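You operate a simulated robot arm through the tools that you are given. There is no shell and no other tool. Be economical: measure what you need, move in short steps, check, and stop when the job is done.

The job below is to be done with a simulated two-armed robot. You get a single attempt, and the scene is never put back.

TASK
Take the cap off the glue pot and lay it down on the top of the packing table. Then take the white paper bag and put it on the back counter top. Then open the glass door, put the black sensor cap from the upper shelf of the glass case on the red cup tray and shut the door again. Then open the green cupboard door. Do these in the order given. Set down upright: white paper bag.

It is judged by the outcome, as a careful person would: the job done as asked, and still so three seconds after it is handed in. It fails if anything else is knocked over, pushed out of place, dropped, spilled or broken. Lids that push on must go on centred and level and be pressed home; caps that screw on are set level and turned clockwise until they are tight.

THE ROBOT
Two 7-joint arms with fingered hands on one trunk, on a base that drives. Base frame: it is fixed to the floor where the robot stands at the start and does not move with it; the origin is under the middle of the robot, x ahead of it, y to its left, z up. Lengths are in mm, angles in rad, forces in N, time in s.
The left shoulder is at the start at [64, 174, 1039], the right one opposite. With the tool pointing down near the work surface each hand reaches from about 100 to 720 mm from the robot's upright axis, wherever it stands, measured 20 degrees to its own side. Places, roughly: back counter top [-3300, 3200, 800]; black sensor cap (6x6x6 cm) [-1100, 1000, 1100]; glass door [-1000, 900, 1100]; glue pot [500, -250, 750]; green cupboard door [-5600, -600, 400]; red cup tray (16x12x2 cm) [-2400, 100, 600]; white paper bag (15x10x21 cm) [-5300, 1900, 900]. Payload 3.8 kg a hand.
Tool frame (each hand has its own): the origin (TCP) lies between the finger pads and is the grasp point; the fingertips stand 26 mm ahead of it; z points along the fingers, y is the line along which they close. The gripper opens to 132 mm. The gripper's body begins 73 mm behind the TCP. The gripper is a hand of 3 fingers: y runs from the thumb to the fingers, the wrist lies at [0, 0, -224] in the tool frame, and closing takes about 1.5 s.
Orientation is told as [roll, pitch, yaw] about the base's x, y, z axes, in that order, counted from this pose: with the fingers straight down and closing along the base's y, the tool's x points along the base's -x, its y along +y and its z along -z.

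THE INTERFACE
- The arms move only by the tool apply_moves. It takes "left_plan", "right_plan" or both (then of equal length, played together; a hand with none holds still); each is one flat list of numbers, 6 for each row, row after row: the shift along the tool's x, y, z in units of 400 mm (1.0 is 400 mm), then the turn, a rotation vector about the tool's x, y, z in units of 120 degrees (1.0 is 120 degrees). In form: [dx, dy, dz, rx, ry, rz, dx, dy, dz, rx, ry, rz, ...]. A call has 1 to 10 rows; each row is the pose to reach, as a shift and turn from the pose commanded when the call began, along the tool's axes at that moment. "left_gripper" and "right_gripper" are, for a hand that has rows, the finger opening in cm, from 0 to 13.2, set as the call begins (left out, the last holds). A call with a number of a shift or a turn outside -1 to 1 is refused whole. Rows are played at 5 a second. More than 50 mm and 0.15 rad between two rows, or a gripper value outside its range, and nothing of the call is played. Where a pose cannot be reached the arm comes as near as it can. A force on the tool above 40 N (or 10 N above the force at the start of the call, whichever is more), or a blocked arm, ends the call early, and 0.2 s more pass. The fingers move at their own pace (about 108 mm/s each) and stop on an object; they squeeze with about 22 N. The grip force told is the motor's: it shows also when the fingers shut on nothing. Time passes only in rows, and 0.2 s behind the last, so rows that repeat a pose let the fingers close. The reply holds the time, the measured pose of the TCP, the force on the tool along the base axes, the opening and the grip force, in the units named above and with some noise, with the torque about the TCP (base axes, N m) and any sound that the robot's microphone picked up.
- Cameras (640 x 400 px; columns grow to the right, rows downward): "scene" is now at [132, 63.9, 969.9]; the picture's right is [0.76, -0.65, 0.00], its down [0.27, 0.32, -0.91] and it looks along [0.59, 0.69, 0.42] (base axes); focal length 214 px, centre (320, 200). "left" rides on the left gripper at [-62, 3, -92] in its tool frame; the picture's right is [-0.05, -1.00, 0.00], its down [0.83, -0.04, -0.56] and it looks along [0.55, -0.03, 0.83] (tool axes); focal length 230 px, centre (320, 200). "right" rides on the right gripper at [62, 3, -92] in its tool frame; the picture's right is [-0.05, 1.00, 0.00], its down [-0.83, -0.04, -0.56] and it looks along [-0.55, -0.03, 0.83] (tool axes); focal length 230 px, centre (320, 200). There is no depth. A picture from a camera that has moved, and an enlarged one, comes with that camera's place and axes in the base frame and with its lens. The place of the scene camera against the robot may be out by one fixed shift of up to 25 mm in any direction.
- capture(camera): a new picture of that camera. It takes no simulated time.
- raise_lower(by): slides the trunk up (or, below 0, down) by that many mm; the arms and the scene camera ride with it, the base frame stays. It gives what a move gives, with no picture.
- drive_base(legs): drives the robot by 1 to 6 legs, each [ahead, left, turn to the left] in mm, mm and rad, along the robot's own axes; the way and the turn of a leg run together, so that a leg with both is an arc; at most 1500 mm and 3.142 rad a leg. The arms and the cameras ride along, it lands a little off, and it stops where it bumps. It gives what a move gives.
- preshape(shape, hand): the hand has 3 fingers and takes this shape, open, in about a second: jaw (thumb against the fingers, like two jaws); tri (thumb and two fingers); tip (a fingertip pinch); poke (one finger out to press); point (the index stretched); flat (the hand flat); cup (the hand cupped); fist (a fist). The gripper value then closes the fingers along that shape, each until it touches; the sizes above hold for jaw. It gives what a move gives, with no picture.
- pan_tilt(pan, tilt): turns the head with the scene camera to pan (to the left, within 1.047 rad either way) and tilt (down, from -0.506 to 1.204), counted from straight ahead of the robot. It gives what a move gives.
- enlarge(camera, box): a new picture of the part [left, top, right, bottom] of that camera's present view, enlarged. It takes no simulated time.
- sign_off(): hands the job in; it is judged then, once.

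Go step by step. Nothing tells you exact positions but the pictures and the camera data: compare them with the known pose of the tool, close in by small moves and look again before you grip or let go. The budget is 165 turns and 138 pictures, counting those below and the enlarged ones. Unless the task says otherwise, let go and move clear before handing in.

The tools are called after "Emit:" as a command line: name --argument value ..., lists and objects as JSON in quotes. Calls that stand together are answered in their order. apply_moves: Moves the arms, as the interface text tells. Its arguments: {"type":"object","properties":{"left_plan":{"type":"array","items":{"type":"number"}},"left_gripper":{"type":"number"},"right_plan":{"type":"array","items":{"type":"number"}},"right_gripper":{"type":"number"}},"required":[]} The other tools are called the same way: raise_lower (by) slides the trunk up or down; preshape (shape, hand) gives the hand a shape; drive_base (legs) drives the base; pan_tilt (pan, tilt) turns the head that bears the scene camera; capture (camera) takes a picture; enlarge (camera, box) takes an enlarged picture of a part of a camera's view; sign_off () hands the job in.

At the start:

```text
clock: 0.0
left_ee_pos: [247.3, 364.5, 1196.6]
left_ee_rot: [0.001, -0.003, 0.0]
left_wrist_force: [-0.3, -0.1, 0.1]
left_ft_torque: [0.01, -0.01, -0.01]
left_grip_width: 131.7
left_finger_force: 0.1
left_shape: jaw
right_ee_pos: [368.2, 58.0, 1110.5]
right_ee_rot: [-0.001, 0.0, 0.0]
right_wrist_force: [-1.1, -0.4, -0.3]
right_ft_torque: [0.01, -0.01, 0.0]
right_grip_width: 132.0
right_finger_force: 0.1
right_shape: jaw
trunk travel left (down, up): [-350.0, 132.0]
robot x, y, heading: [-1.2, -3.4, 0.001]
head pan, tilt: [0.86, -0.429]
```

scene: 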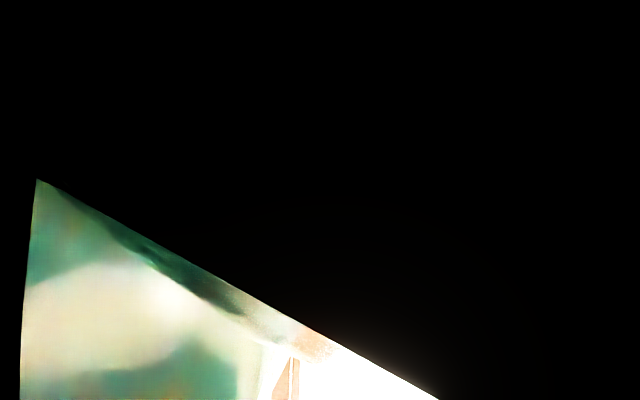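
right: 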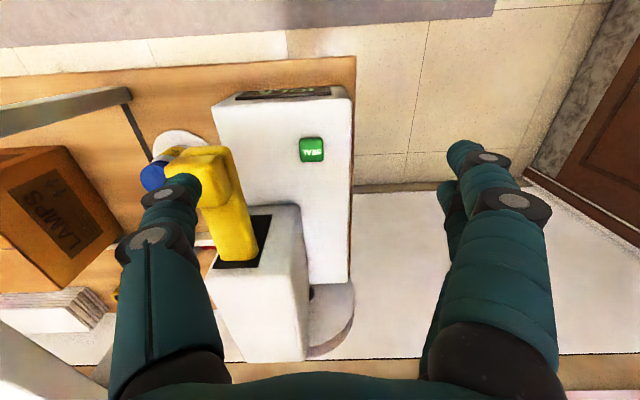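
left: 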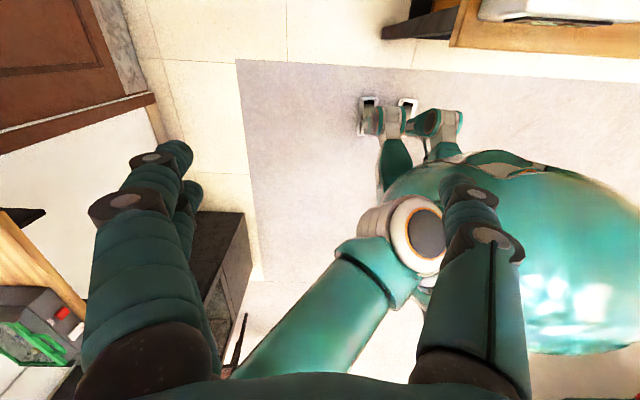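

The scene camera looks up at the ceiling; I'll turn the head toward the packing table to find the glue pot at about [500,-250,750].

Emit:
pan_tilt --pan -0.4 --tilt 0.6

Emit:
capture --camera "scene"

```text
clock: 1.4
left_ee_pos: [246.0, 363.8, 1195.8]
left_ee_rot: [0.0, -0.003, 0.0]
left_wrist_force: [0.1, 0.1, 0.3]
left_ft_torque: [-0.02, 0.06, 0.0]
left_grip_width: 131.8
left_finger_force: 0.1
left_shape: jaw
right_ee_pos: [366.5, 57.2, 1110.9]
right_ee_rot: [0.001, -0.001, 0.0]
right_wrist_force: [-0.6, -0.5, -0.3]
right_ft_torque: [0.03, -0.04, -0.02]
right_grip_width: 131.8
right_finger_force: 0.1
right_shape: jaw
trunk travel left (down, up): [-350.0, 132.0]
robot x, y, heading: [-1.5, -0.1, -0.002]
head pan, tilt: [-0.4, 0.6]
```

```text
134 pictures are left
camera scene: at [166.9, -24.6, 879.5], right [-0.39, -0.92, 0.0], down [-0.52, 0.22, -0.83], along [0.76, -0.32, -0.56], focal length 214 px, centre (320, 200)
```

scene: 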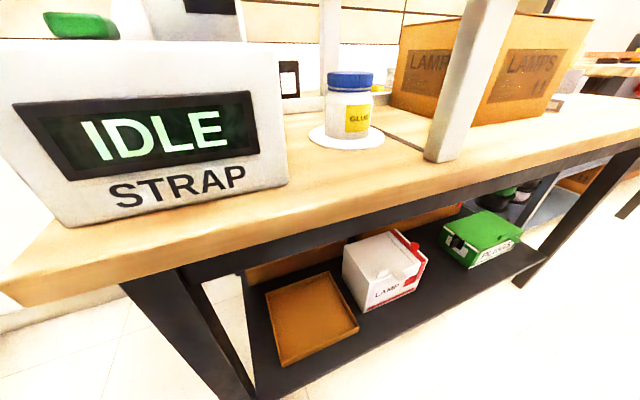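

I see the glue pot with its blue cap at about [490,-215,850], with a strapping machine to its left and a post at its right. I'll look higher for overhead structures before moving the right hand.

Emit:
pan_tilt --pan -0.4 --tilt 0.0

Emit:
capture --camera "scene"

Emit:
enlarge --camera "right" --box '[0, 40, 360, 380]'

```text
clock: 2.4
left_ee_pos: [247.3, 363.3, 1196.6]
left_ee_rot: [0.0, -0.002, 0.0]
left_wrist_force: [1.4, 0.0, 0.5]
left_ft_torque: [-0.02, 0.01, 0.03]
left_grip_width: 131.9
left_finger_force: 0.1
left_shape: jaw
right_ee_pos: [367.6, 58.4, 1109.9]
right_ee_rot: [-0.001, 0.002, 0.0]
right_wrist_force: [1.1, 0.5, 0.6]
right_ft_torque: [0.0, -0.02, -0.01]
right_grip_width: 132.0
right_finger_force: 0.2
right_shape: jaw
trunk travel left (down, up): [-350.0, 132.0]
robot x, y, heading: [1.1, -2.1, 0.002]
head pan, tilt: [-0.4, 0.0]
```

```text
133 pictures are left
camera scene: at [168.4, -25.3, 934.6], right [-0.39, -0.92, 0.0], down [0.0, 0.0, -1.0], along [0.92, -0.39, 0.0], focal length 214 px, centre (320, 200)
```

scene: 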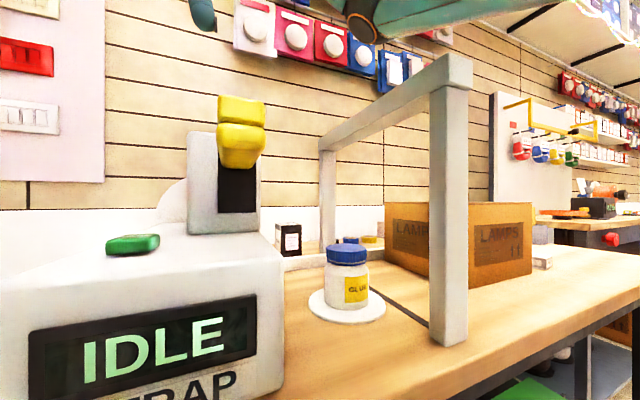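

```text
1.18 times, centred on (180, 210) of right
camera zoom: at [305.0, 62.5, 1202.4], right [0.05, 1.0, 0.0], down [0.83, -0.04, 0.56], along [0.55, -0.03, -0.83], focal length 271 px, centre (485, 188)
```

zoom: 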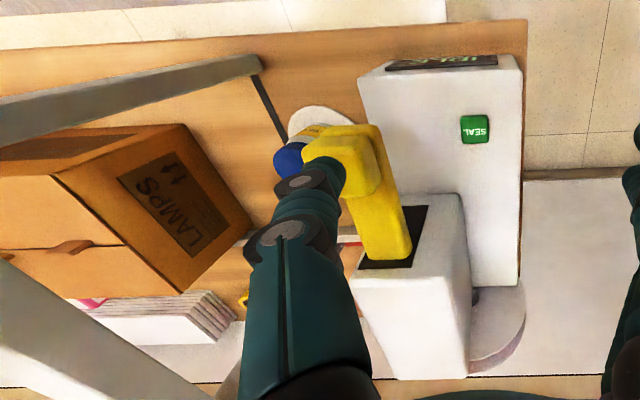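

The pot is at about [485,-215], in front of a gantry bar near y=-335, with a yellow head near y=-45. I'll zoom in on the pot and raise/move the right hand toward it at its present height.

Emit:
enlarge --camera "scene" --box '[290, 220, 400, 330]'

Emit:
apply_moves --right_plan '[-0.03, -0.1, 0, 0, 0, 0, -0.06, -0.2, 0, 0, 0, 0, -0.09, -0.3, 0, 0, 0, 0, -0.12, -0.4, 0, 0, 0, 0, -0.15, -0.5, 0, 0, 0, 0, -0.18, -0.6, 0, 0, 0, 0, -0.22, -0.69, 0, 0, 0, 0]'

Emit:
capture --camera "right"

Emit:
capture --camera "scene"

```text
3.64 times, centred on (345, 275) of scene
camera zoom: at [168.4, -25.3, 934.6], right [-0.39, -0.92, 0.0], down [0.0, 0.0, -1.0], along [0.92, -0.39, 0.0], focal length 780 px, centre (229, -73)
```

zoom: 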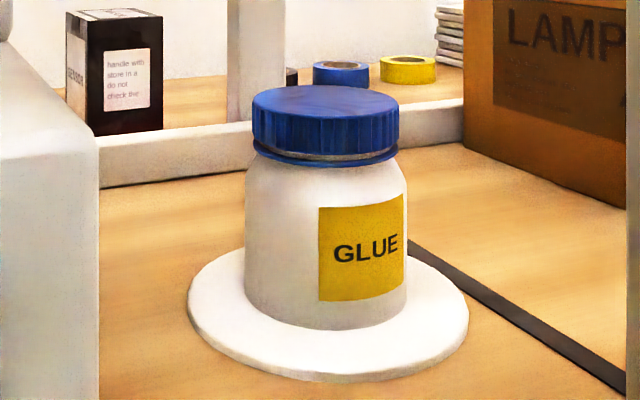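

```text
clock: 4.1
left_ee_pos: [244.1, 368.1, 1195.1]
left_ee_rot: [-0.004, -0.003, 0.004]
left_wrist_force: [-0.4, -0.3, 0.1]
left_ft_torque: [0.02, -0.01, 0.03]
left_grip_width: 131.9
left_finger_force: 0.0
left_shape: jaw
right_ee_pos: [452.5, -200.1, 1113.2]
right_ee_rot: [0.019, -0.004, 0.026]
right_wrist_force: [-11.9, 33.8, 1.7]
right_ft_torque: [0.1, 0.07, -0.66]
right_grip_width: 130.7
right_finger_force: 0.1
right_shape: jaw
trunk travel left (down, up): [-350.0, 132.0]
robot x, y, heading: [-4.0, 0.1, 0.004]
head pan, tilt: [-0.4, 0.0]
stopped in row 7 (right hand): the force on the tool passed its limit at 43 N (the readings are from after the stop); the commanded pose is now the measured one
```

```text
130 pictures are left
camera right: at [389.1, -199.7, 1206.2], right [0.03, 1.0, 0.02], down [0.83, -0.03, 0.56], along [0.56, 0.0, -0.83], focal length 230 px, centre (320, 200)
```

right: 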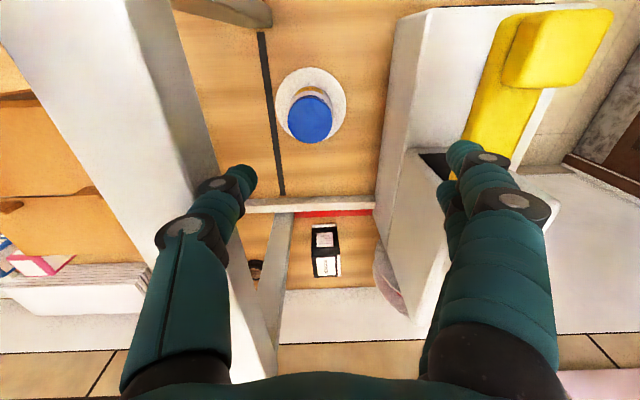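

```text
129 pictures are left
camera scene: at [167.3, -20.7, 935.0], right [-0.39, -0.92, 0.0], down [0.0, 0.0, -1.0], along [0.92, -0.39, 0.0], focal length 214 px, centre (320, 200)
```

scene: 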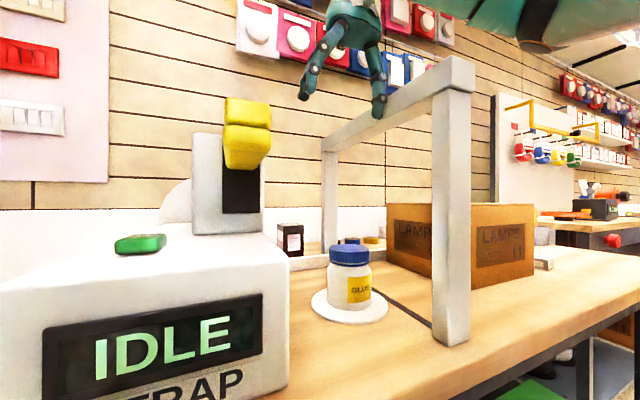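

The thumb touched the gantry bar (left face near y≈-278), which hasn't shifted; the cap is at about [480,-208,850]. I'll back off to the left and turn the hand by 90° so that it closes along x.

Emit:
apply_moves --right_plan '[0, 0.05, 0, 0, 0, 0, 0, 0.07, 0, 0, 0, 0.07, 0, 0.07, 0, 0, 0, 0.14, 0, 0.07, 0, 0, 0, 0.21, 0, 0.07, 0, 0, 0, 0.28, 0, 0.07, 0, 0, 0, 0.35, 0, 0.07, 0, 0, 0, 0.42, 0, 0.07, 0, 0, 0, 0.49, 0, 0.07, 0, 0, 0, 0.56, 0, 0.07, 0, 0, 0, 0.63]'

```text
clock: 6.3
left_ee_pos: [246.0, 363.5, 1197.1]
left_ee_rot: [0.0, -0.003, 0.002]
left_wrist_force: [-0.3, 0.7, -1.1]
left_ft_torque: [-0.02, -0.02, -0.01]
left_grip_width: 132.1
left_finger_force: 0.1
left_shape: jaw
right_ee_pos: [454.9, -181.1, 1112.3]
right_ee_rot: [0.004, 0.012, -1.309]
right_wrist_force: [0.0, -0.5, 0.4]
right_ft_torque: [-0.02, 0.0, 0.03]
right_grip_width: 131.8
right_finger_force: 0.1
right_shape: jaw
trunk travel left (down, up): [-350.0, 132.0]
robot x, y, heading: [-3.0, -3.0, 0.001]
head pan, tilt: [-0.4, 0.0]
```

Next, finish the turn, centre over the cap and come down to about z=950.

Emit:
apply_moves --right_plan '[-0.04, 0.021, 0, 0, 0, 0.06, -0.0815, 0.043, 0, 0, 0, 0.125, -0.0815, 0.043, 0.1, 0, 0, 0.125, -0.0815, 0.043, 0.2, 0, 0, 0.125, -0.0815, 0.043, 0.3, 0, 0, 0.125, -0.0815, 0.043, 0.4, 0, 0, 0.125, -0.0815, 0.043, 0.4, 0, 0, 0.125]'

Emit:
capture --camera "right"

Emit:
capture --camera "scene"

```text
clock: 7.9
left_ee_pos: [246.7, 365.9, 1197.7]
left_ee_rot: [-0.001, -0.004, 0.002]
left_wrist_force: [-0.1, -0.2, 0.4]
left_ft_torque: [0.03, 0.02, -0.01]
left_grip_width: 131.9
left_finger_force: 0.1
left_shape: jaw
right_ee_pos: [482.6, -201.7, 967.4]
right_ee_rot: [0.036, 0.027, -1.576]
right_wrist_force: [1.0, 0.2, 0.2]
right_ft_torque: [0.04, 0.02, 0.01]
right_grip_width: 132.0
right_finger_force: 0.0
right_shape: jaw
trunk travel left (down, up): [-350.0, 132.0]
robot x, y, heading: [-2.8, -1.8, -0.002]
head pan, tilt: [-0.4, 0.0]
```

```text
128 pictures are left
camera right: at [482.4, -142.8, 1062.0], right [1.0, -0.06, 0.04], down [-0.07, -0.84, 0.53], along [0.0, -0.53, -0.85], focal length 230 px, centre (320, 200)
```

right: 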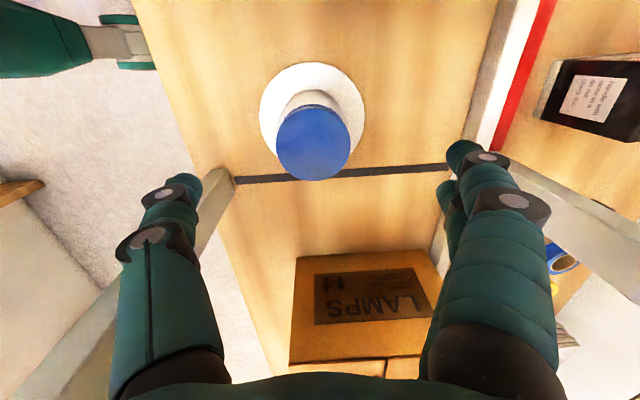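

```text
127 pictures are left
camera scene: at [168.9, -23.6, 936.0], right [-0.39, -0.92, 0.0], down [0.0, 0.0, -1.0], along [0.92, -0.39, 0.0], focal length 214 px, centre (320, 200)
```

scene: 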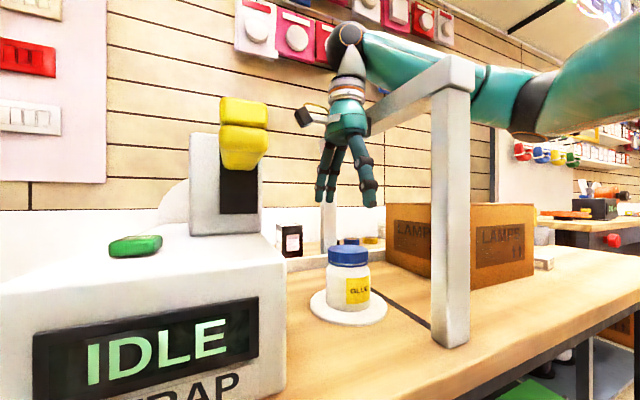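

The right forearm passes over the gantry bar, so going lower would hit it. I'll raise the hand again and look before shifting the base for a cleaner approach.

Emit:
apply_moves --right_plan '[0, 0, -0.1, 0, 0, 0, 0, 0, -0.2, 0, 0, 0, 0, 0, -0.3, 0, 0, 0, 0, 0, -0.4, 0, 0, 0, 0, 0, -0.4, 0, 0, 0]'

Emit:
pan_tilt --pan -0.6 --tilt -0.2

Emit:
capture --camera "scene"

```text
clock: 9.1
left_ee_pos: [247.6, 363.1, 1197.1]
left_ee_rot: [0.001, -0.001, 0.003]
left_wrist_force: [0.0, 0.1, 0.3]
left_ft_torque: [-0.04, 0.0, -0.01]
left_grip_width: 131.8
left_finger_force: 0.2
left_shape: jaw
right_ee_pos: [479.9, -208.1, 1108.6]
right_ee_rot: [0.0, 0.013, -1.569]
right_wrist_force: [0.3, -0.2, 0.2]
right_ft_torque: [0.02, -0.02, 0.0]
right_grip_width: 132.2
right_finger_force: 0.1
right_shape: jaw
trunk travel left (down, up): [-350.0, 132.0]
robot x, y, heading: [-2.4, 3.8, 0.002]
head pan, tilt: [-0.4, 0.0]
```

```text
clock: 9.8
left_ee_pos: [246.2, 363.6, 1195.6]
left_ee_rot: [0.0, -0.002, 0.002]
left_wrist_force: [0.4, -0.3, -0.6]
left_ft_torque: [-0.01, 0.03, 0.01]
left_grip_width: 131.9
left_finger_force: 0.0
left_shape: jaw
right_ee_pos: [478.6, -208.0, 1108.8]
right_ee_rot: [0.003, 0.012, -1.569]
right_wrist_force: [0.7, 0.2, -0.3]
right_ft_torque: [0.03, 0.01, -0.01]
right_grip_width: 131.9
right_finger_force: 0.1
right_shape: jaw
trunk travel left (down, up): [-350.0, 132.0]
robot x, y, heading: [-1.3, 1.4, 0.001]
head pan, tilt: [-0.6, -0.201]
```

```text
126 pictures are left
camera scene: at [154.0, -36.4, 952.1], right [-0.56, -0.83, 0.0], down [0.16, -0.11, -0.98], along [0.81, -0.55, 0.2], focal length 214 px, centre (320, 200)
```

scene: 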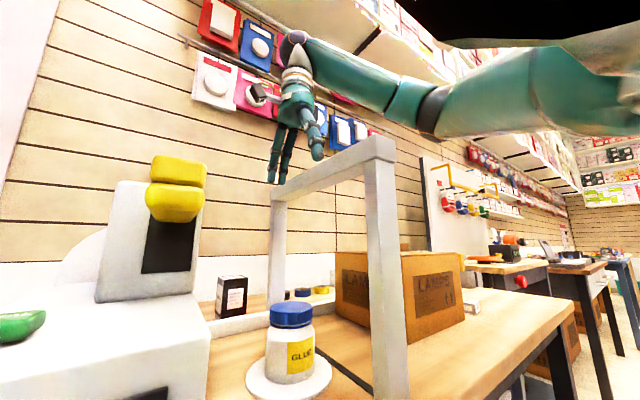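

The elbow is above the bar now. I'll drive the base a little back and left so the right arm reaches straighter past the gantry.

Emit:
drive_base --legs '[[-80, 150, 0]]'

Emit:
apply_moves --right_plan '[-0.1, 0.05, 0, 0, 0, 0, -0.2, 0.1, 0, 0, 0, 0, -0.29, 0.15, 0, 0, 0, 0, -0.37, 0.2, 0, 0, 0, 0, -0.37, 0.2, 0, 0, 0, 0]'

Emit:
capture --camera "scene"

```text
clock: 11.8
left_ee_pos: [169.8, 516.6, 1195.1]
left_ee_rot: [0.0, -0.001, -0.004]
left_wrist_force: [-0.6, -0.2, -0.6]
left_ft_torque: [-0.01, 0.01, 0.0]
left_grip_width: 131.6
left_finger_force: 0.0
left_shape: jaw
right_ee_pos: [400.0, -56.6, 1107.7]
right_ee_rot: [0.002, 0.012, -1.57]
right_wrist_force: [0.2, 0.0, 0.4]
right_ft_torque: [0.02, -0.02, -0.03]
right_grip_width: 131.6
right_finger_force: 0.1
right_shape: jaw
trunk travel left (down, up): [-350.0, 132.0]
robot x, y, heading: [-77.1, 152.7, -0.001]
head pan, tilt: [-0.6, -0.201]
```

```text
clock: 13.0
left_ee_pos: [169.6, 516.0, 1196.7]
left_ee_rot: [0.0, -0.001, -0.003]
left_wrist_force: [0.0, -0.4, 0.2]
left_ft_torque: [-0.02, -0.02, 0.01]
left_grip_width: 131.8
left_finger_force: 0.1
left_shape: jaw
right_ee_pos: [477.0, -207.4, 1105.7]
right_ee_rot: [0.003, 0.012, -1.57]
right_wrist_force: [0.0, -0.1, -0.6]
right_ft_torque: [-0.02, 0.0, -0.01]
right_grip_width: 131.9
right_finger_force: 0.1
right_shape: jaw
trunk travel left (down, up): [-350.0, 132.0]
robot x, y, heading: [-74.8, 154.3, 0.003]
head pan, tilt: [-0.6, -0.201]
```

```text
125 pictures are left
camera scene: at [75.4, 116.1, 952.2], right [-0.57, -0.82, 0.0], down [0.16, -0.11, -0.98], along [0.81, -0.55, 0.2], focal length 214 px, centre (320, 200)
```

scene: 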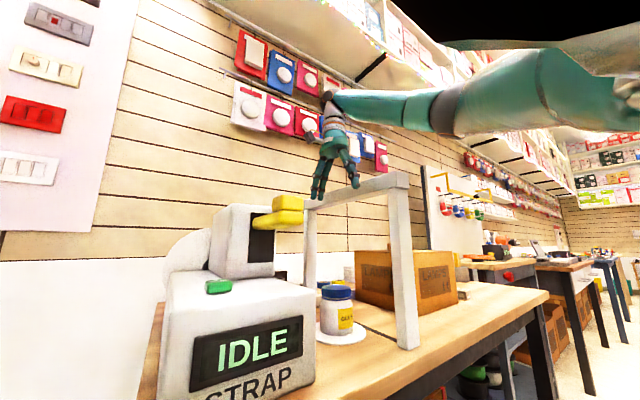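

The elbow still comes near the gantry, so I'll bring the base further left and turn it slightly right, repositioning the hand first so it stays clear of the post.

Emit:
apply_moves --right_plan '[0.09, 0.05, 0, 0, 0, 0, 0.18, 0.1, 0, 0, 0, 0, 0.26, 0.15, 0, 0, 0, 0, 0.335, 0.19, 0, 0, 0, 0, 0.335, 0.19, 0, 0, 0, 0]'

Emit:
drive_base --legs '[[65, 91, 0], [0, 0, -0.4]]'

Emit:
capture --camera "scene"

Emit:
capture --camera "right"

```text
clock: 14.2
left_ee_pos: [168.0, 516.5, 1196.6]
left_ee_rot: [0.0, -0.001, 0.0]
left_wrist_force: [-0.2, -0.2, -0.8]
left_ft_torque: [0.0, -0.02, -0.03]
left_grip_width: 132.0
left_finger_force: 0.1
left_shape: jaw
right_ee_pos: [555.6, -73.5, 1107.3]
right_ee_rot: [0.001, 0.014, -1.572]
right_wrist_force: [-0.1, -0.1, 0.9]
right_ft_torque: [0.0, -0.04, 0.02]
right_grip_width: 132.0
right_finger_force: 0.0
right_shape: jaw
trunk travel left (down, up): [-350.0, 132.0]
robot x, y, heading: [-75.8, 152.4, 0.0]
head pan, tilt: [-0.6, -0.201]
```

```text
clock: 16.9
left_ee_pos: [351.4, 486.3, 1195.2]
left_ee_rot: [0.001, -0.002, -0.394]
left_wrist_force: [-0.2, -0.1, 0.0]
left_ft_torque: [-0.02, -0.02, -0.02]
left_grip_width: 131.8
left_finger_force: 0.0
left_shape: jaw
right_ee_pos: [483.5, -205.8, 1107.2]
right_ee_rot: [0.002, 0.012, -1.963]
right_wrist_force: [-0.1, -0.5, -1.2]
right_ft_torque: [-0.01, 0.01, 0.0]
right_grip_width: 131.8
right_finger_force: 0.1
right_shape: jaw
trunk travel left (down, up): [-350.0, 132.0]
robot x, y, heading: [-14.0, 242.8, -0.392]
head pan, tilt: [-0.6, -0.201]
```

```text
124 pictures are left
camera scene: at [108.1, 148.9, 952.1], right [-0.84, -0.55, 0.0], down [0.11, -0.17, -0.98], along [0.54, -0.82, 0.2], focal length 214 px, centre (320, 200)
```

scene: 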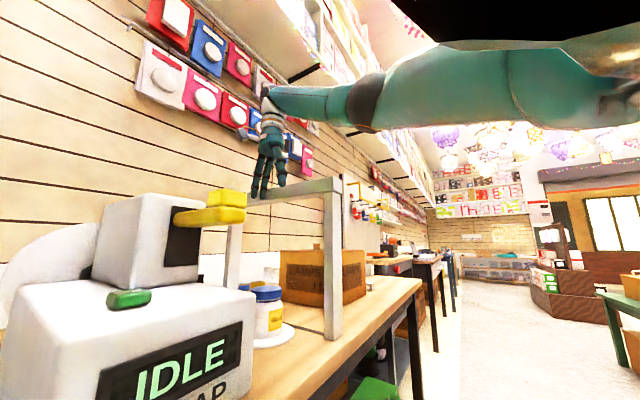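

```text
123 pictures are left
camera right: at [509.2, -151.2, 1200.1], right [0.9, -0.43, 0.0], down [-0.36, -0.76, 0.54], along [-0.23, -0.49, -0.84], focal length 230 px, centre (320, 200)
```

right: 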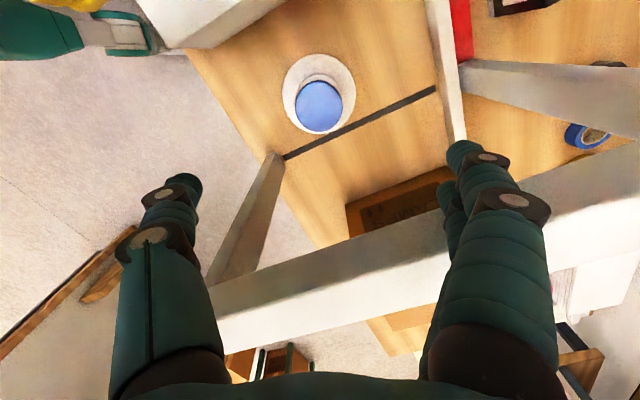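

The arm now comes in cleanly; the cap is at [482,-209], top near z≈857. I'll centre and lower to z≈905, then look.

Emit:
apply_moves --right_plan '[-0.007, 0.003, 0.1, 0, 0, 0, -0.007, 0.003, 0.2, 0, 0, 0, -0.007, 0.003, 0.3, 0, 0, 0, -0.007, 0.003, 0.4, 0, 0, 0, -0.007, 0.003, 0.5, 0, 0, 0, -0.007, 0.003, 0.5, 0, 0, 0]'

Emit:
capture --camera "scene"

Emit:
capture --camera "right"

```text
clock: 18.2
left_ee_pos: [348.2, 497.1, 1195.0]
left_ee_rot: [-0.01, -0.007, -0.392]
left_wrist_force: [-0.1, 0.2, 0.1]
left_ft_torque: [0.0, -0.03, 0.02]
left_grip_width: 131.6
left_finger_force: 0.1
left_shape: jaw
right_ee_pos: [486.0, -193.5, 909.3]
right_ee_rot: [0.007, 0.003, -1.951]
right_wrist_force: [-0.4, -0.3, 0.9]
right_ft_torque: [0.02, -0.01, 0.04]
right_grip_width: 131.8
right_finger_force: 0.1
right_shape: jaw
trunk travel left (down, up): [-350.0, 132.0]
robot x, y, heading: [-16.2, 247.0, -0.39]
head pan, tilt: [-0.6, -0.201]
```

```text
122 pictures are left
camera scene: at [105.7, 159.4, 953.2], right [-0.84, -0.55, 0.0], down [0.11, -0.18, -0.98], along [0.54, -0.82, 0.21], focal length 214 px, centre (320, 200)
```

scene: 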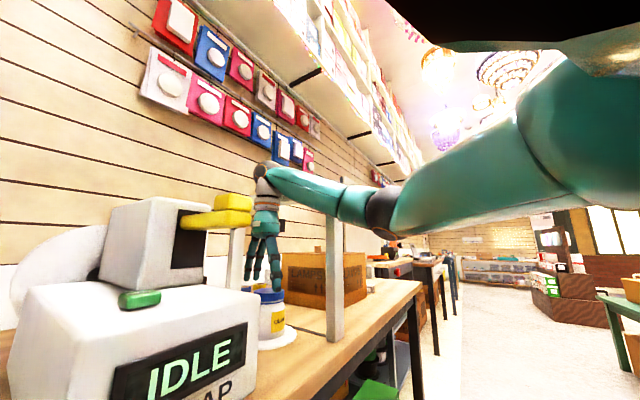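

```text
121 pictures are left
camera right: at [509.5, -137.0, 1000.9], right [0.91, -0.42, 0.01], down [-0.35, -0.76, 0.55], along [-0.23, -0.5, -0.83], focal length 230 px, centre (320, 200)
```

right: 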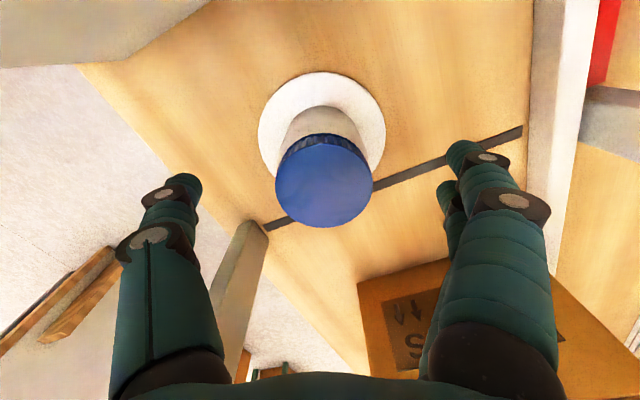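

The base seems to have shifted ~10 mm while lowering, hinting that the arm may be touching the gantry. I'll hold still and re-read before doing anything else.

Emit:
apply_moves --right_plan '[0, 0, 0, 0, 0, 0, 0, 0, 0, 0, 0, 0]'

Emit:
pan_tilt --pan -0.7 --tilt 0.3

Emit:
capture --camera "scene"

Emit:
capture --camera "left"

```text
clock: 18.9
left_ee_pos: [347.6, 497.7, 1194.5]
left_ee_rot: [-0.008, -0.006, -0.392]
left_wrist_force: [-0.4, 0.2, -0.6]
left_ft_torque: [-0.03, 0.0, -0.03]
left_grip_width: 132.0
left_finger_force: 0.2
left_shape: jaw
right_ee_pos: [486.0, -194.2, 908.4]
right_ee_rot: [0.008, 0.005, -1.949]
right_wrist_force: [-0.8, 0.6, -0.8]
right_ft_torque: [0.0, -0.02, 0.01]
right_grip_width: 132.3
right_finger_force: 0.1
right_shape: jaw
trunk travel left (down, up): [-350.0, 132.0]
robot x, y, heading: [-14.7, 245.1, -0.395]
head pan, tilt: [-0.6, -0.201]
```

```text
clock: 19.8
left_ee_pos: [348.5, 497.2, 1194.7]
left_ee_rot: [-0.008, -0.008, -0.393]
left_wrist_force: [0.5, -0.1, 0.6]
left_ft_torque: [-0.01, 0.01, 0.01]
left_grip_width: 132.0
left_finger_force: 0.0
left_shape: jaw
right_ee_pos: [484.8, -192.7, 908.6]
right_ee_rot: [0.008, 0.006, -1.951]
right_wrist_force: [0.3, -0.3, -0.4]
right_ft_torque: [-0.01, 0.01, -0.04]
right_grip_width: 131.7
right_finger_force: 0.1
right_shape: jaw
trunk travel left (down, up): [-350.0, 132.0]
robot x, y, heading: [-17.9, 245.0, -0.397]
head pan, tilt: [-0.7, 0.3]
```

```text
120 pictures are left
camera scene: at [103.3, 145.1, 908.5], right [-0.89, -0.46, 0.0], down [-0.13, 0.25, -0.96], along [0.44, -0.85, -0.28], focal length 214 px, centre (320, 200)
```

scene: 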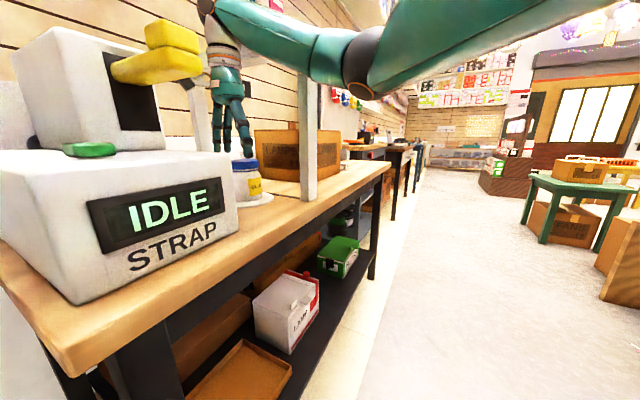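

```text
119 pictures are left
camera left: at [404.7, 477.6, 1287.1], right [-0.33, -0.94, 0.01], down [-0.79, 0.28, 0.55], along [-0.52, 0.18, -0.84], focal length 230 px, centre (320, 200)
```

left: 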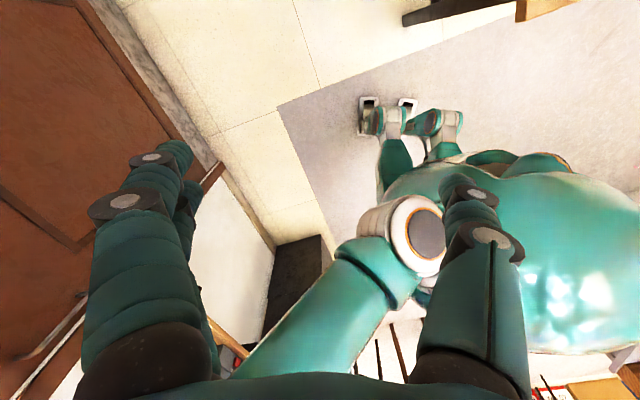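

The forearm is leaning on the gantry post. I'll raise the hand straight up, then drive the base around further to the left so the forearm comes in clear of the post.

Emit:
apply_moves --right_plan '[0, 0, -0.1, 0, 0, 0, 0, 0, -0.2, 0, 0, 0, 0, 0, -0.3, 0, 0, 0, 0, 0, -0.4, 0, 0, 0, 0, 0, -0.5, 0, 0, 0, 0, 0, -0.5, 0, 0, 0]'

Emit:
drive_base --legs '[[63, 173, 0], [0, 0, -0.255]]'

Emit:
capture --camera "scene"

Emit:
capture --camera "right"

```text
clock: 21.2
left_ee_pos: [351.8, 485.9, 1195.6]
left_ee_rot: [0.0, -0.002, -0.392]
left_wrist_force: [0.9, 0.0, -0.2]
left_ft_torque: [0.01, 0.02, 0.0]
left_grip_width: 131.9
left_finger_force: 0.1
left_shape: jaw
right_ee_pos: [484.1, -208.9, 1105.8]
right_ee_rot: [0.002, 0.014, -1.964]
right_wrist_force: [-0.3, 0.3, 0.3]
right_ft_torque: [0.02, 0.01, 0.01]
right_grip_width: 132.0
right_finger_force: 0.0
right_shape: jaw
trunk travel left (down, up): [-350.0, 132.0]
robot x, y, heading: [-14.1, 244.0, -0.392]
head pan, tilt: [-0.7, 0.3]
```

```text
clock: 24.1
left_ee_pos: [521.3, 520.2, 1196.0]
left_ee_rot: [0.001, -0.002, -0.634]
left_wrist_force: [0.5, -0.1, 0.9]
left_ft_torque: [0.0, -0.01, -0.02]
left_grip_width: 131.8
left_finger_force: 0.1
left_shape: jaw
right_ee_pos: [484.0, -184.1, 1104.3]
right_ee_rot: [0.002, 0.011, -2.205]
right_wrist_force: [0.3, 0.2, -0.2]
right_ft_torque: [-0.02, 0.0, 0.01]
right_grip_width: 132.0
right_finger_force: 0.1
right_shape: jaw
trunk travel left (down, up): [-350.0, 132.0]
robot x, y, heading: [105.4, 374.4, -0.635]
head pan, tilt: [-0.7, 0.3]
```

```text
118 pictures are left
camera scene: at [196.7, 239.7, 907.0], right [-0.97, -0.23, 0.0], down [-0.07, 0.29, -0.96], along [0.22, -0.93, -0.3], focal length 214 px, centre (320, 200)
```

scene: 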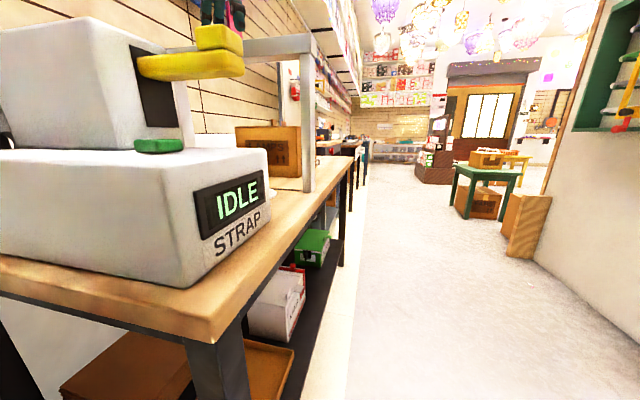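

```text
117 pictures are left
camera right: at [521.4, -136.3, 1197.6], right [0.77, -0.63, 0.0], down [-0.53, -0.65, 0.54], along [-0.34, -0.42, -0.84], focal length 230 px, centre (320, 200)
```

right: 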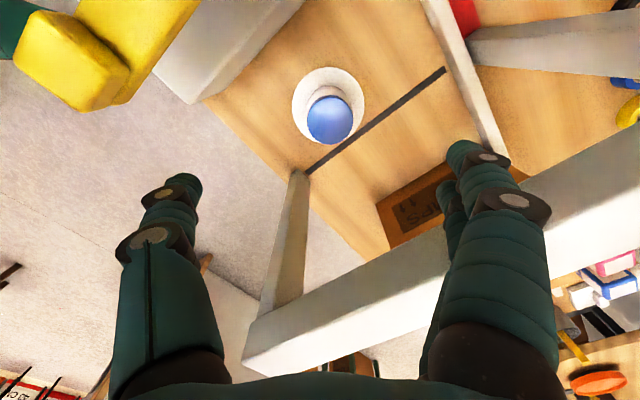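

The pot, horn and post are all where expected, cap at (481,-209). I'll centre and lower to ~z 905 again and check whether the robot is displaced.

Emit:
apply_moves --right_plan '[-0.053, 0.033, 0.1, 0, 0, 0, -0.053, 0.033, 0.2, 0, 0, 0, -0.053, 0.033, 0.3, 0, 0, 0, -0.053, 0.033, 0.4, 0, 0, 0, -0.053, 0.033, 0.5, 0, 0, 0, -0.053, 0.033, 0.5, 0, 0, 0]'

Emit:
capture --camera "scene"

Emit:
capture --camera "right"

```text
clock: 25.6
left_ee_pos: [521.4, 521.9, 1195.9]
left_ee_rot: [0.0, -0.001, -0.636]
left_wrist_force: [0.4, 0.5, 0.5]
left_ft_torque: [0.0, 0.0, -0.03]
left_grip_width: 131.9
left_finger_force: 0.0
left_shape: jaw
right_ee_pos: [482.4, -209.4, 903.6]
right_ee_rot: [0.003, 0.013, -2.206]
right_wrist_force: [-0.1, 0.2, 0.5]
right_ft_torque: [0.01, 0.01, 0.01]
right_grip_width: 132.0
right_finger_force: 0.1
right_shape: jaw
trunk travel left (down, up): [-350.0, 132.0]
robot x, y, heading: [110.8, 376.5, -0.633]
head pan, tilt: [-0.7, 0.3]
```

```text
116 pictures are left
camera scene: at [196.6, 240.0, 907.0], right [-0.97, -0.23, 0.0], down [-0.07, 0.29, -0.96], along [0.22, -0.93, -0.3], focal length 214 px, centre (320, 200)
```

scene: 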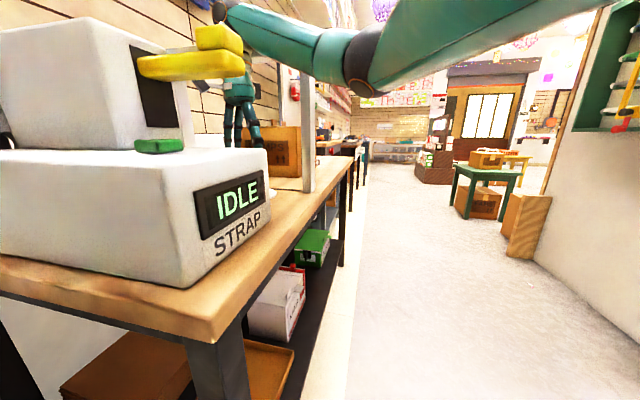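

```text
115 pictures are left
camera right: at [520.3, -161.3, 997.0], right [0.77, -0.63, 0.0], down [-0.53, -0.65, 0.54], along [-0.34, -0.42, -0.84], focal length 230 px, centre (320, 200)
```

right: 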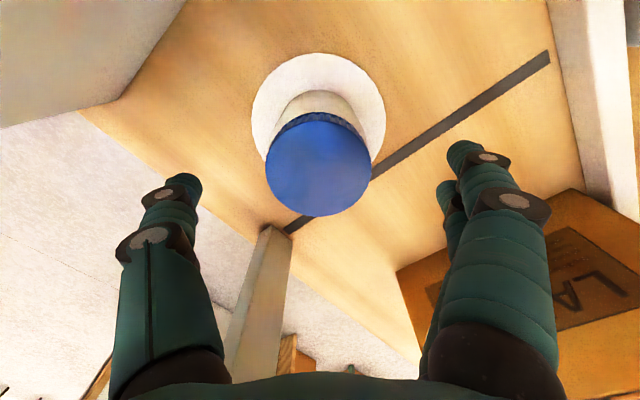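

No displacement this time. The cap (65 mm) is centred at [482,-207] with its top at z≈866, so I'll lower to z≈858 and close.

Emit:
apply_moves --right_plan '[0, 0, 0.06, 0, 0, 0, 0, 0, 0.114, 0, 0, 0, 0, 0, 0.114, 0, 0, 0]'

Emit:
apply_moves --right_plan '[0, 0, 0, 0, 0, 0, 0, 0, 0, 0, 0, 0, 0, 0, 0, 0, 0, 0, 0, 0, 0, 0, 0, 0, 0, 0, 0, 0, 0, 0, 0, 0, 0, 0, 0, 0]' --right_gripper 0

Emit:
capture --camera "right"

```text
clock: 26.4
left_ee_pos: [521.2, 521.5, 1196.8]
left_ee_rot: [0.0, 0.0, -0.633]
left_wrist_force: [-0.3, 0.2, 0.4]
left_ft_torque: [0.0, 0.01, 0.01]
left_grip_width: 131.9
left_finger_force: 0.0
left_shape: jaw
right_ee_pos: [483.3, -206.1, 857.5]
right_ee_rot: [0.002, 0.012, -2.205]
right_wrist_force: [0.6, 0.3, 0.5]
right_ft_torque: [-0.05, 0.01, 0.02]
right_grip_width: 131.9
right_finger_force: 0.0
right_shape: jaw
trunk travel left (down, up): [-350.0, 132.0]
robot x, y, heading: [107.9, 376.4, -0.634]
head pan, tilt: [-0.7, 0.3]
```

```text
clock: 27.8
left_ee_pos: [522.4, 521.9, 1197.0]
left_ee_rot: [0.0, -0.001, -0.636]
left_wrist_force: [-0.7, -0.1, -0.1]
left_ft_torque: [0.02, 0.0, 0.02]
left_grip_width: 131.8
left_finger_force: 0.1
left_shape: jaw
right_ee_pos: [482.2, -206.5, 858.1]
right_ee_rot: [0.001, 0.013, -2.204]
right_wrist_force: [0.3, 0.4, 2.1]
right_ft_torque: [0.01, -0.03, 0.01]
right_grip_width: 56.8
right_finger_force: 21.8
right_shape: jaw
trunk travel left (down, up): [-350.0, 132.0]
robot x, y, heading: [105.3, 373.0, -0.634]
head pan, tilt: [-0.7, 0.3]
```

```text
114 pictures are left
camera right: at [520.6, -158.1, 951.8], right [0.77, -0.63, 0.0], down [-0.53, -0.65, 0.54], along [-0.34, -0.42, -0.84], focal length 230 px, centre (320, 200)
```

right: 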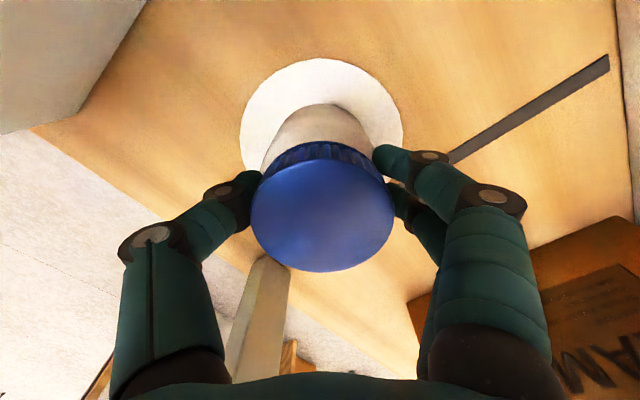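

The fingers closed on the cap (57 mm). I'll turn counter-clockwise to unscrew, first about 42°.

Emit:
apply_moves --right_plan '[0, 0, 0, 0, 0, -0.05, 0, 0, 0, 0, 0, -0.1, 0, 0, 0, 0, 0, -0.15, 0, 0, 0, 0, 0, -0.2, 0, 0, 0, 0, 0, -0.25, 0, 0, 0, 0, 0, -0.3, 0, 0, 0, 0, 0, -0.35]'

Emit:
capture --camera "right"

```text
clock: 29.4
left_ee_pos: [520.1, 521.2, 1195.0]
left_ee_rot: [0.001, 0.0, -0.633]
left_wrist_force: [1.0, 0.4, 0.5]
left_ft_torque: [0.01, 0.02, -0.02]
left_grip_width: 131.9
left_finger_force: 0.1
left_shape: jaw
right_ee_pos: [483.3, -206.6, 858.2]
right_ee_rot: [0.011, 0.008, -1.47]
right_wrist_force: [0.2, 0.7, 4.0]
right_ft_torque: [-0.02, 0.14, -0.09]
right_grip_width: 56.8
right_finger_force: 21.9
right_shape: jaw
trunk travel left (down, up): [-350.0, 132.0]
robot x, y, heading: [107.0, 371.7, -0.629]
head pan, tilt: [-0.7, 0.3]
```

```text
113 pictures are left
camera right: at [479.6, -144.7, 951.8], right [1.0, 0.05, 0.01], down [0.04, -0.84, 0.55], along [0.04, -0.55, -0.84], focal length 230 px, centre (320, 200)
```

right: 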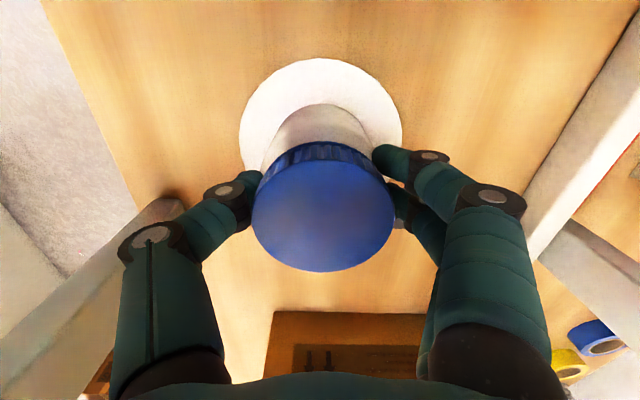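

The torque is small and an upward push is growing, so the cap seems to be unscrewing. I'll continue the turn, easing upward slightly.

Emit:
apply_moves --right_plan '[0, 0, -0.001, 0, 0, -0.05, 0, 0, -0.001, 0, 0, -0.1, 0, 0, -0.002, 0, 0, -0.15, 0, 0, -0.002, 0, 0, -0.2, 0, 0, -0.003, 0, 0, -0.25, 0, 0, -0.003, 0, 0, -0.3, 0, 0, -0.003, 0, 0, -0.35]'

Emit:
capture --camera "right"

Emit:
capture --camera "scene"

```text
clock: 30.9
left_ee_pos: [521.1, 521.6, 1196.4]
left_ee_rot: [0.001, -0.001, -0.634]
left_wrist_force: [0.4, 0.1, 0.4]
left_ft_torque: [-0.02, -0.01, 0.02]
left_grip_width: 132.1
left_finger_force: 0.1
left_shape: jaw
right_ee_pos: [484.6, -205.8, 859.6]
right_ee_rot: [0.013, 0.0, -0.736]
right_wrist_force: [-0.3, 0.6, 1.1]
right_ft_torque: [0.02, 0.01, -0.04]
right_grip_width: 56.4
right_finger_force: 20.9
right_shape: jaw
trunk travel left (down, up): [-350.0, 132.0]
robot x, y, heading: [108.3, 373.5, -0.635]
head pan, tilt: [-0.7, 0.3]
```

```text
112 pictures are left
camera right: at [439.7, -161.9, 952.5], right [0.71, 0.7, 0.01], down [0.58, -0.6, 0.55], along [0.4, -0.39, -0.83], focal length 230 px, centre (320, 200)
```

right: 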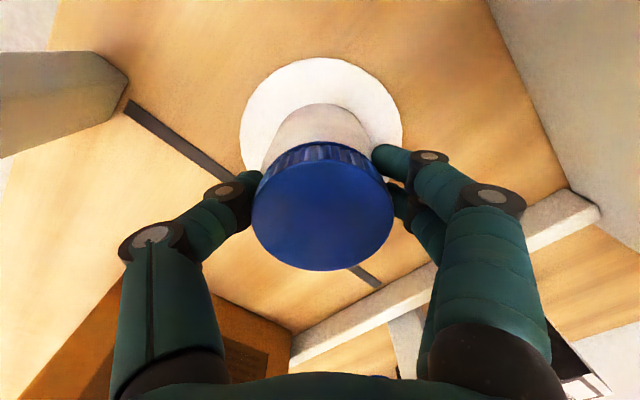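

```text
111 pictures are left
camera scene: at [196.9, 239.6, 906.9], right [-0.97, -0.23, 0.0], down [-0.07, 0.29, -0.96], along [0.22, -0.93, -0.3], focal length 214 px, centre (320, 200)
```

scene: 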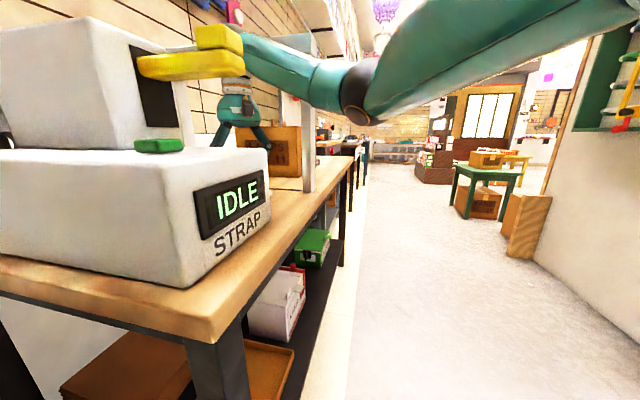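

Continuing the counter-clockwise turn by another 42° with a slight lift.

Emit:
apply_moves --right_plan '[0, 0, -0.001, 0, 0, -0.05, 0, 0, -0.001, 0, 0, -0.1, 0, 0, -0.002, 0, 0, -0.15, 0, 0, -0.002, 0, 0, -0.2, 0, 0, -0.003, 0, 0, -0.25, 0, 0, -0.003, 0, 0, -0.3, 0, 0, -0.003, 0, 0, -0.35]'

Emit:
capture --camera "right"

```text
clock: 32.5
left_ee_pos: [522.0, 521.9, 1197.2]
left_ee_rot: [0.001, -0.002, -0.636]
left_wrist_force: [-0.5, 1.0, 0.1]
left_ft_torque: [-0.02, 0.01, 0.03]
left_grip_width: 131.7
left_finger_force: 0.0
left_shape: jaw
right_ee_pos: [484.1, -206.4, 860.7]
right_ee_rot: [0.01, -0.008, -0.005]
right_wrist_force: [0.4, 0.4, -0.1]
right_ft_torque: [0.01, 0.02, 0.01]
right_grip_width: 56.4
right_finger_force: 21.9
right_shape: jaw
trunk travel left (down, up): [-350.0, 132.0]
robot x, y, heading: [106.0, 373.2, -0.635]
head pan, tilt: [-0.7, 0.3]
```

```text
110 pictures are left
camera right: at [421.2, -202.7, 952.6], right [0.06, 1.0, 0.01], down [0.83, -0.05, 0.56], along [0.56, -0.02, -0.83], focal length 230 px, centre (320, 200)
```

right: 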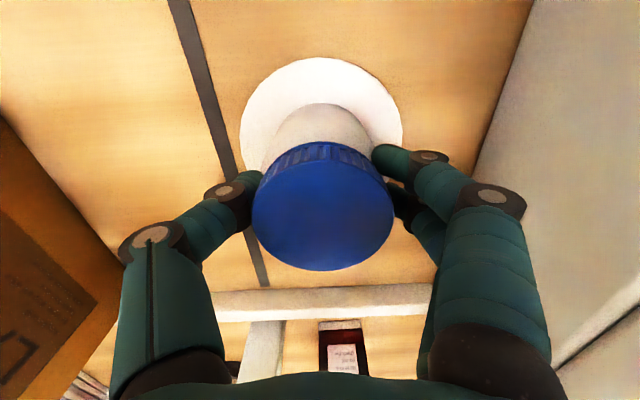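

Torque and force are now near zero; I'll lift a few millimetres and check whether the cap comes free without the pot.

Emit:
apply_moves --right_plan '[0, 0, -0.008, 0, 0, 0, 0, 0, -0.015, 0, 0, 0, 0, 0, -0.015, 0, 0, 0]'

Emit:
capture --camera "right"

```text
clock: 33.4
left_ee_pos: [522.6, 520.4, 1197.0]
left_ee_rot: [0.0, -0.002, -0.633]
left_wrist_force: [-0.7, -0.3, -0.3]
left_ft_torque: [0.01, 0.01, -0.01]
left_grip_width: 132.1
left_finger_force: 0.0
left_shape: jaw
right_ee_pos: [482.9, -207.5, 865.8]
right_ee_rot: [0.009, -0.007, -0.004]
right_wrist_force: [-0.3, -0.3, -3.5]
right_ft_torque: [0.03, 0.02, -0.04]
right_grip_width: 56.2
right_finger_force: 22.3
right_shape: jaw
trunk travel left (down, up): [-350.0, 132.0]
robot x, y, heading: [107.7, 374.3, -0.629]
head pan, tilt: [-0.7, 0.3]
```

```text
109 pictures are left
camera right: at [421.1, -202.9, 958.7], right [0.06, 1.0, 0.01], down [0.83, -0.05, 0.56], along [0.56, -0.02, -0.83], focal length 230 px, centre (320, 200)
```

right: 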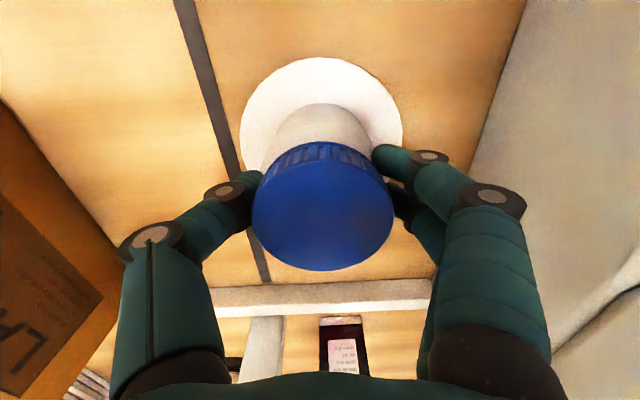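

The whole pot came up with the cap and had turned with it (its label no longer faces forward). I'll zoom in on the grip before setting it back down.

Emit:
enlarge --camera "right" --box '[190, 60, 450, 280]'

Emit:
enlarge --camera "scene" --box '[190, 30, 350, 190]'

```text
1.82 times, centred on (320, 170) of right
camera zoom: at [421.1, -202.9, 958.7], right [0.06, 1.0, 0.01], down [0.83, -0.05, 0.56], along [0.56, -0.02, -0.83], focal length 418 px, centre (320, 254)
```

zoom: 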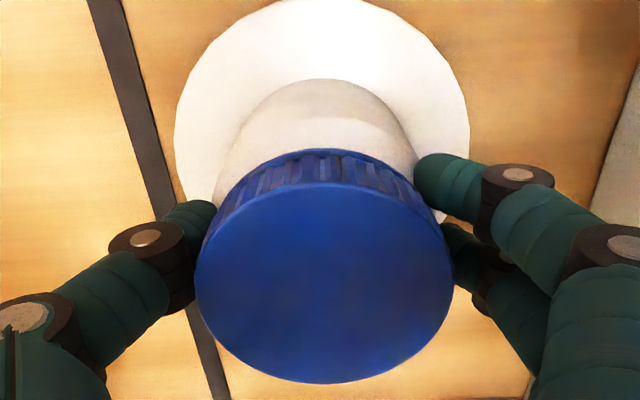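

```text
2.50 times, centred on (270, 110) of scene
camera zoom: at [196.9, 239.6, 906.9], right [-0.97, -0.23, 0.0], down [-0.07, 0.29, -0.96], along [0.22, -0.93, -0.3], focal length 536 px, centre (445, 425)
```

zoom: 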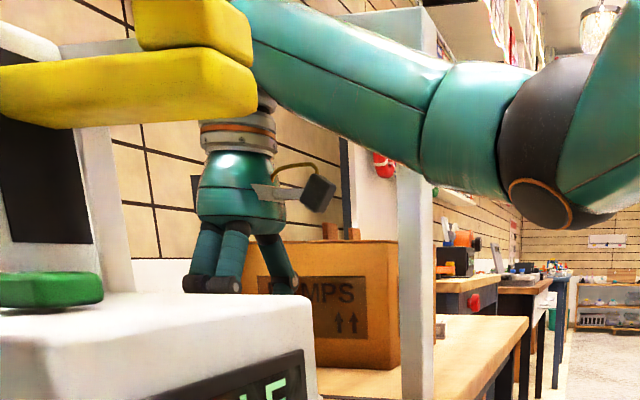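

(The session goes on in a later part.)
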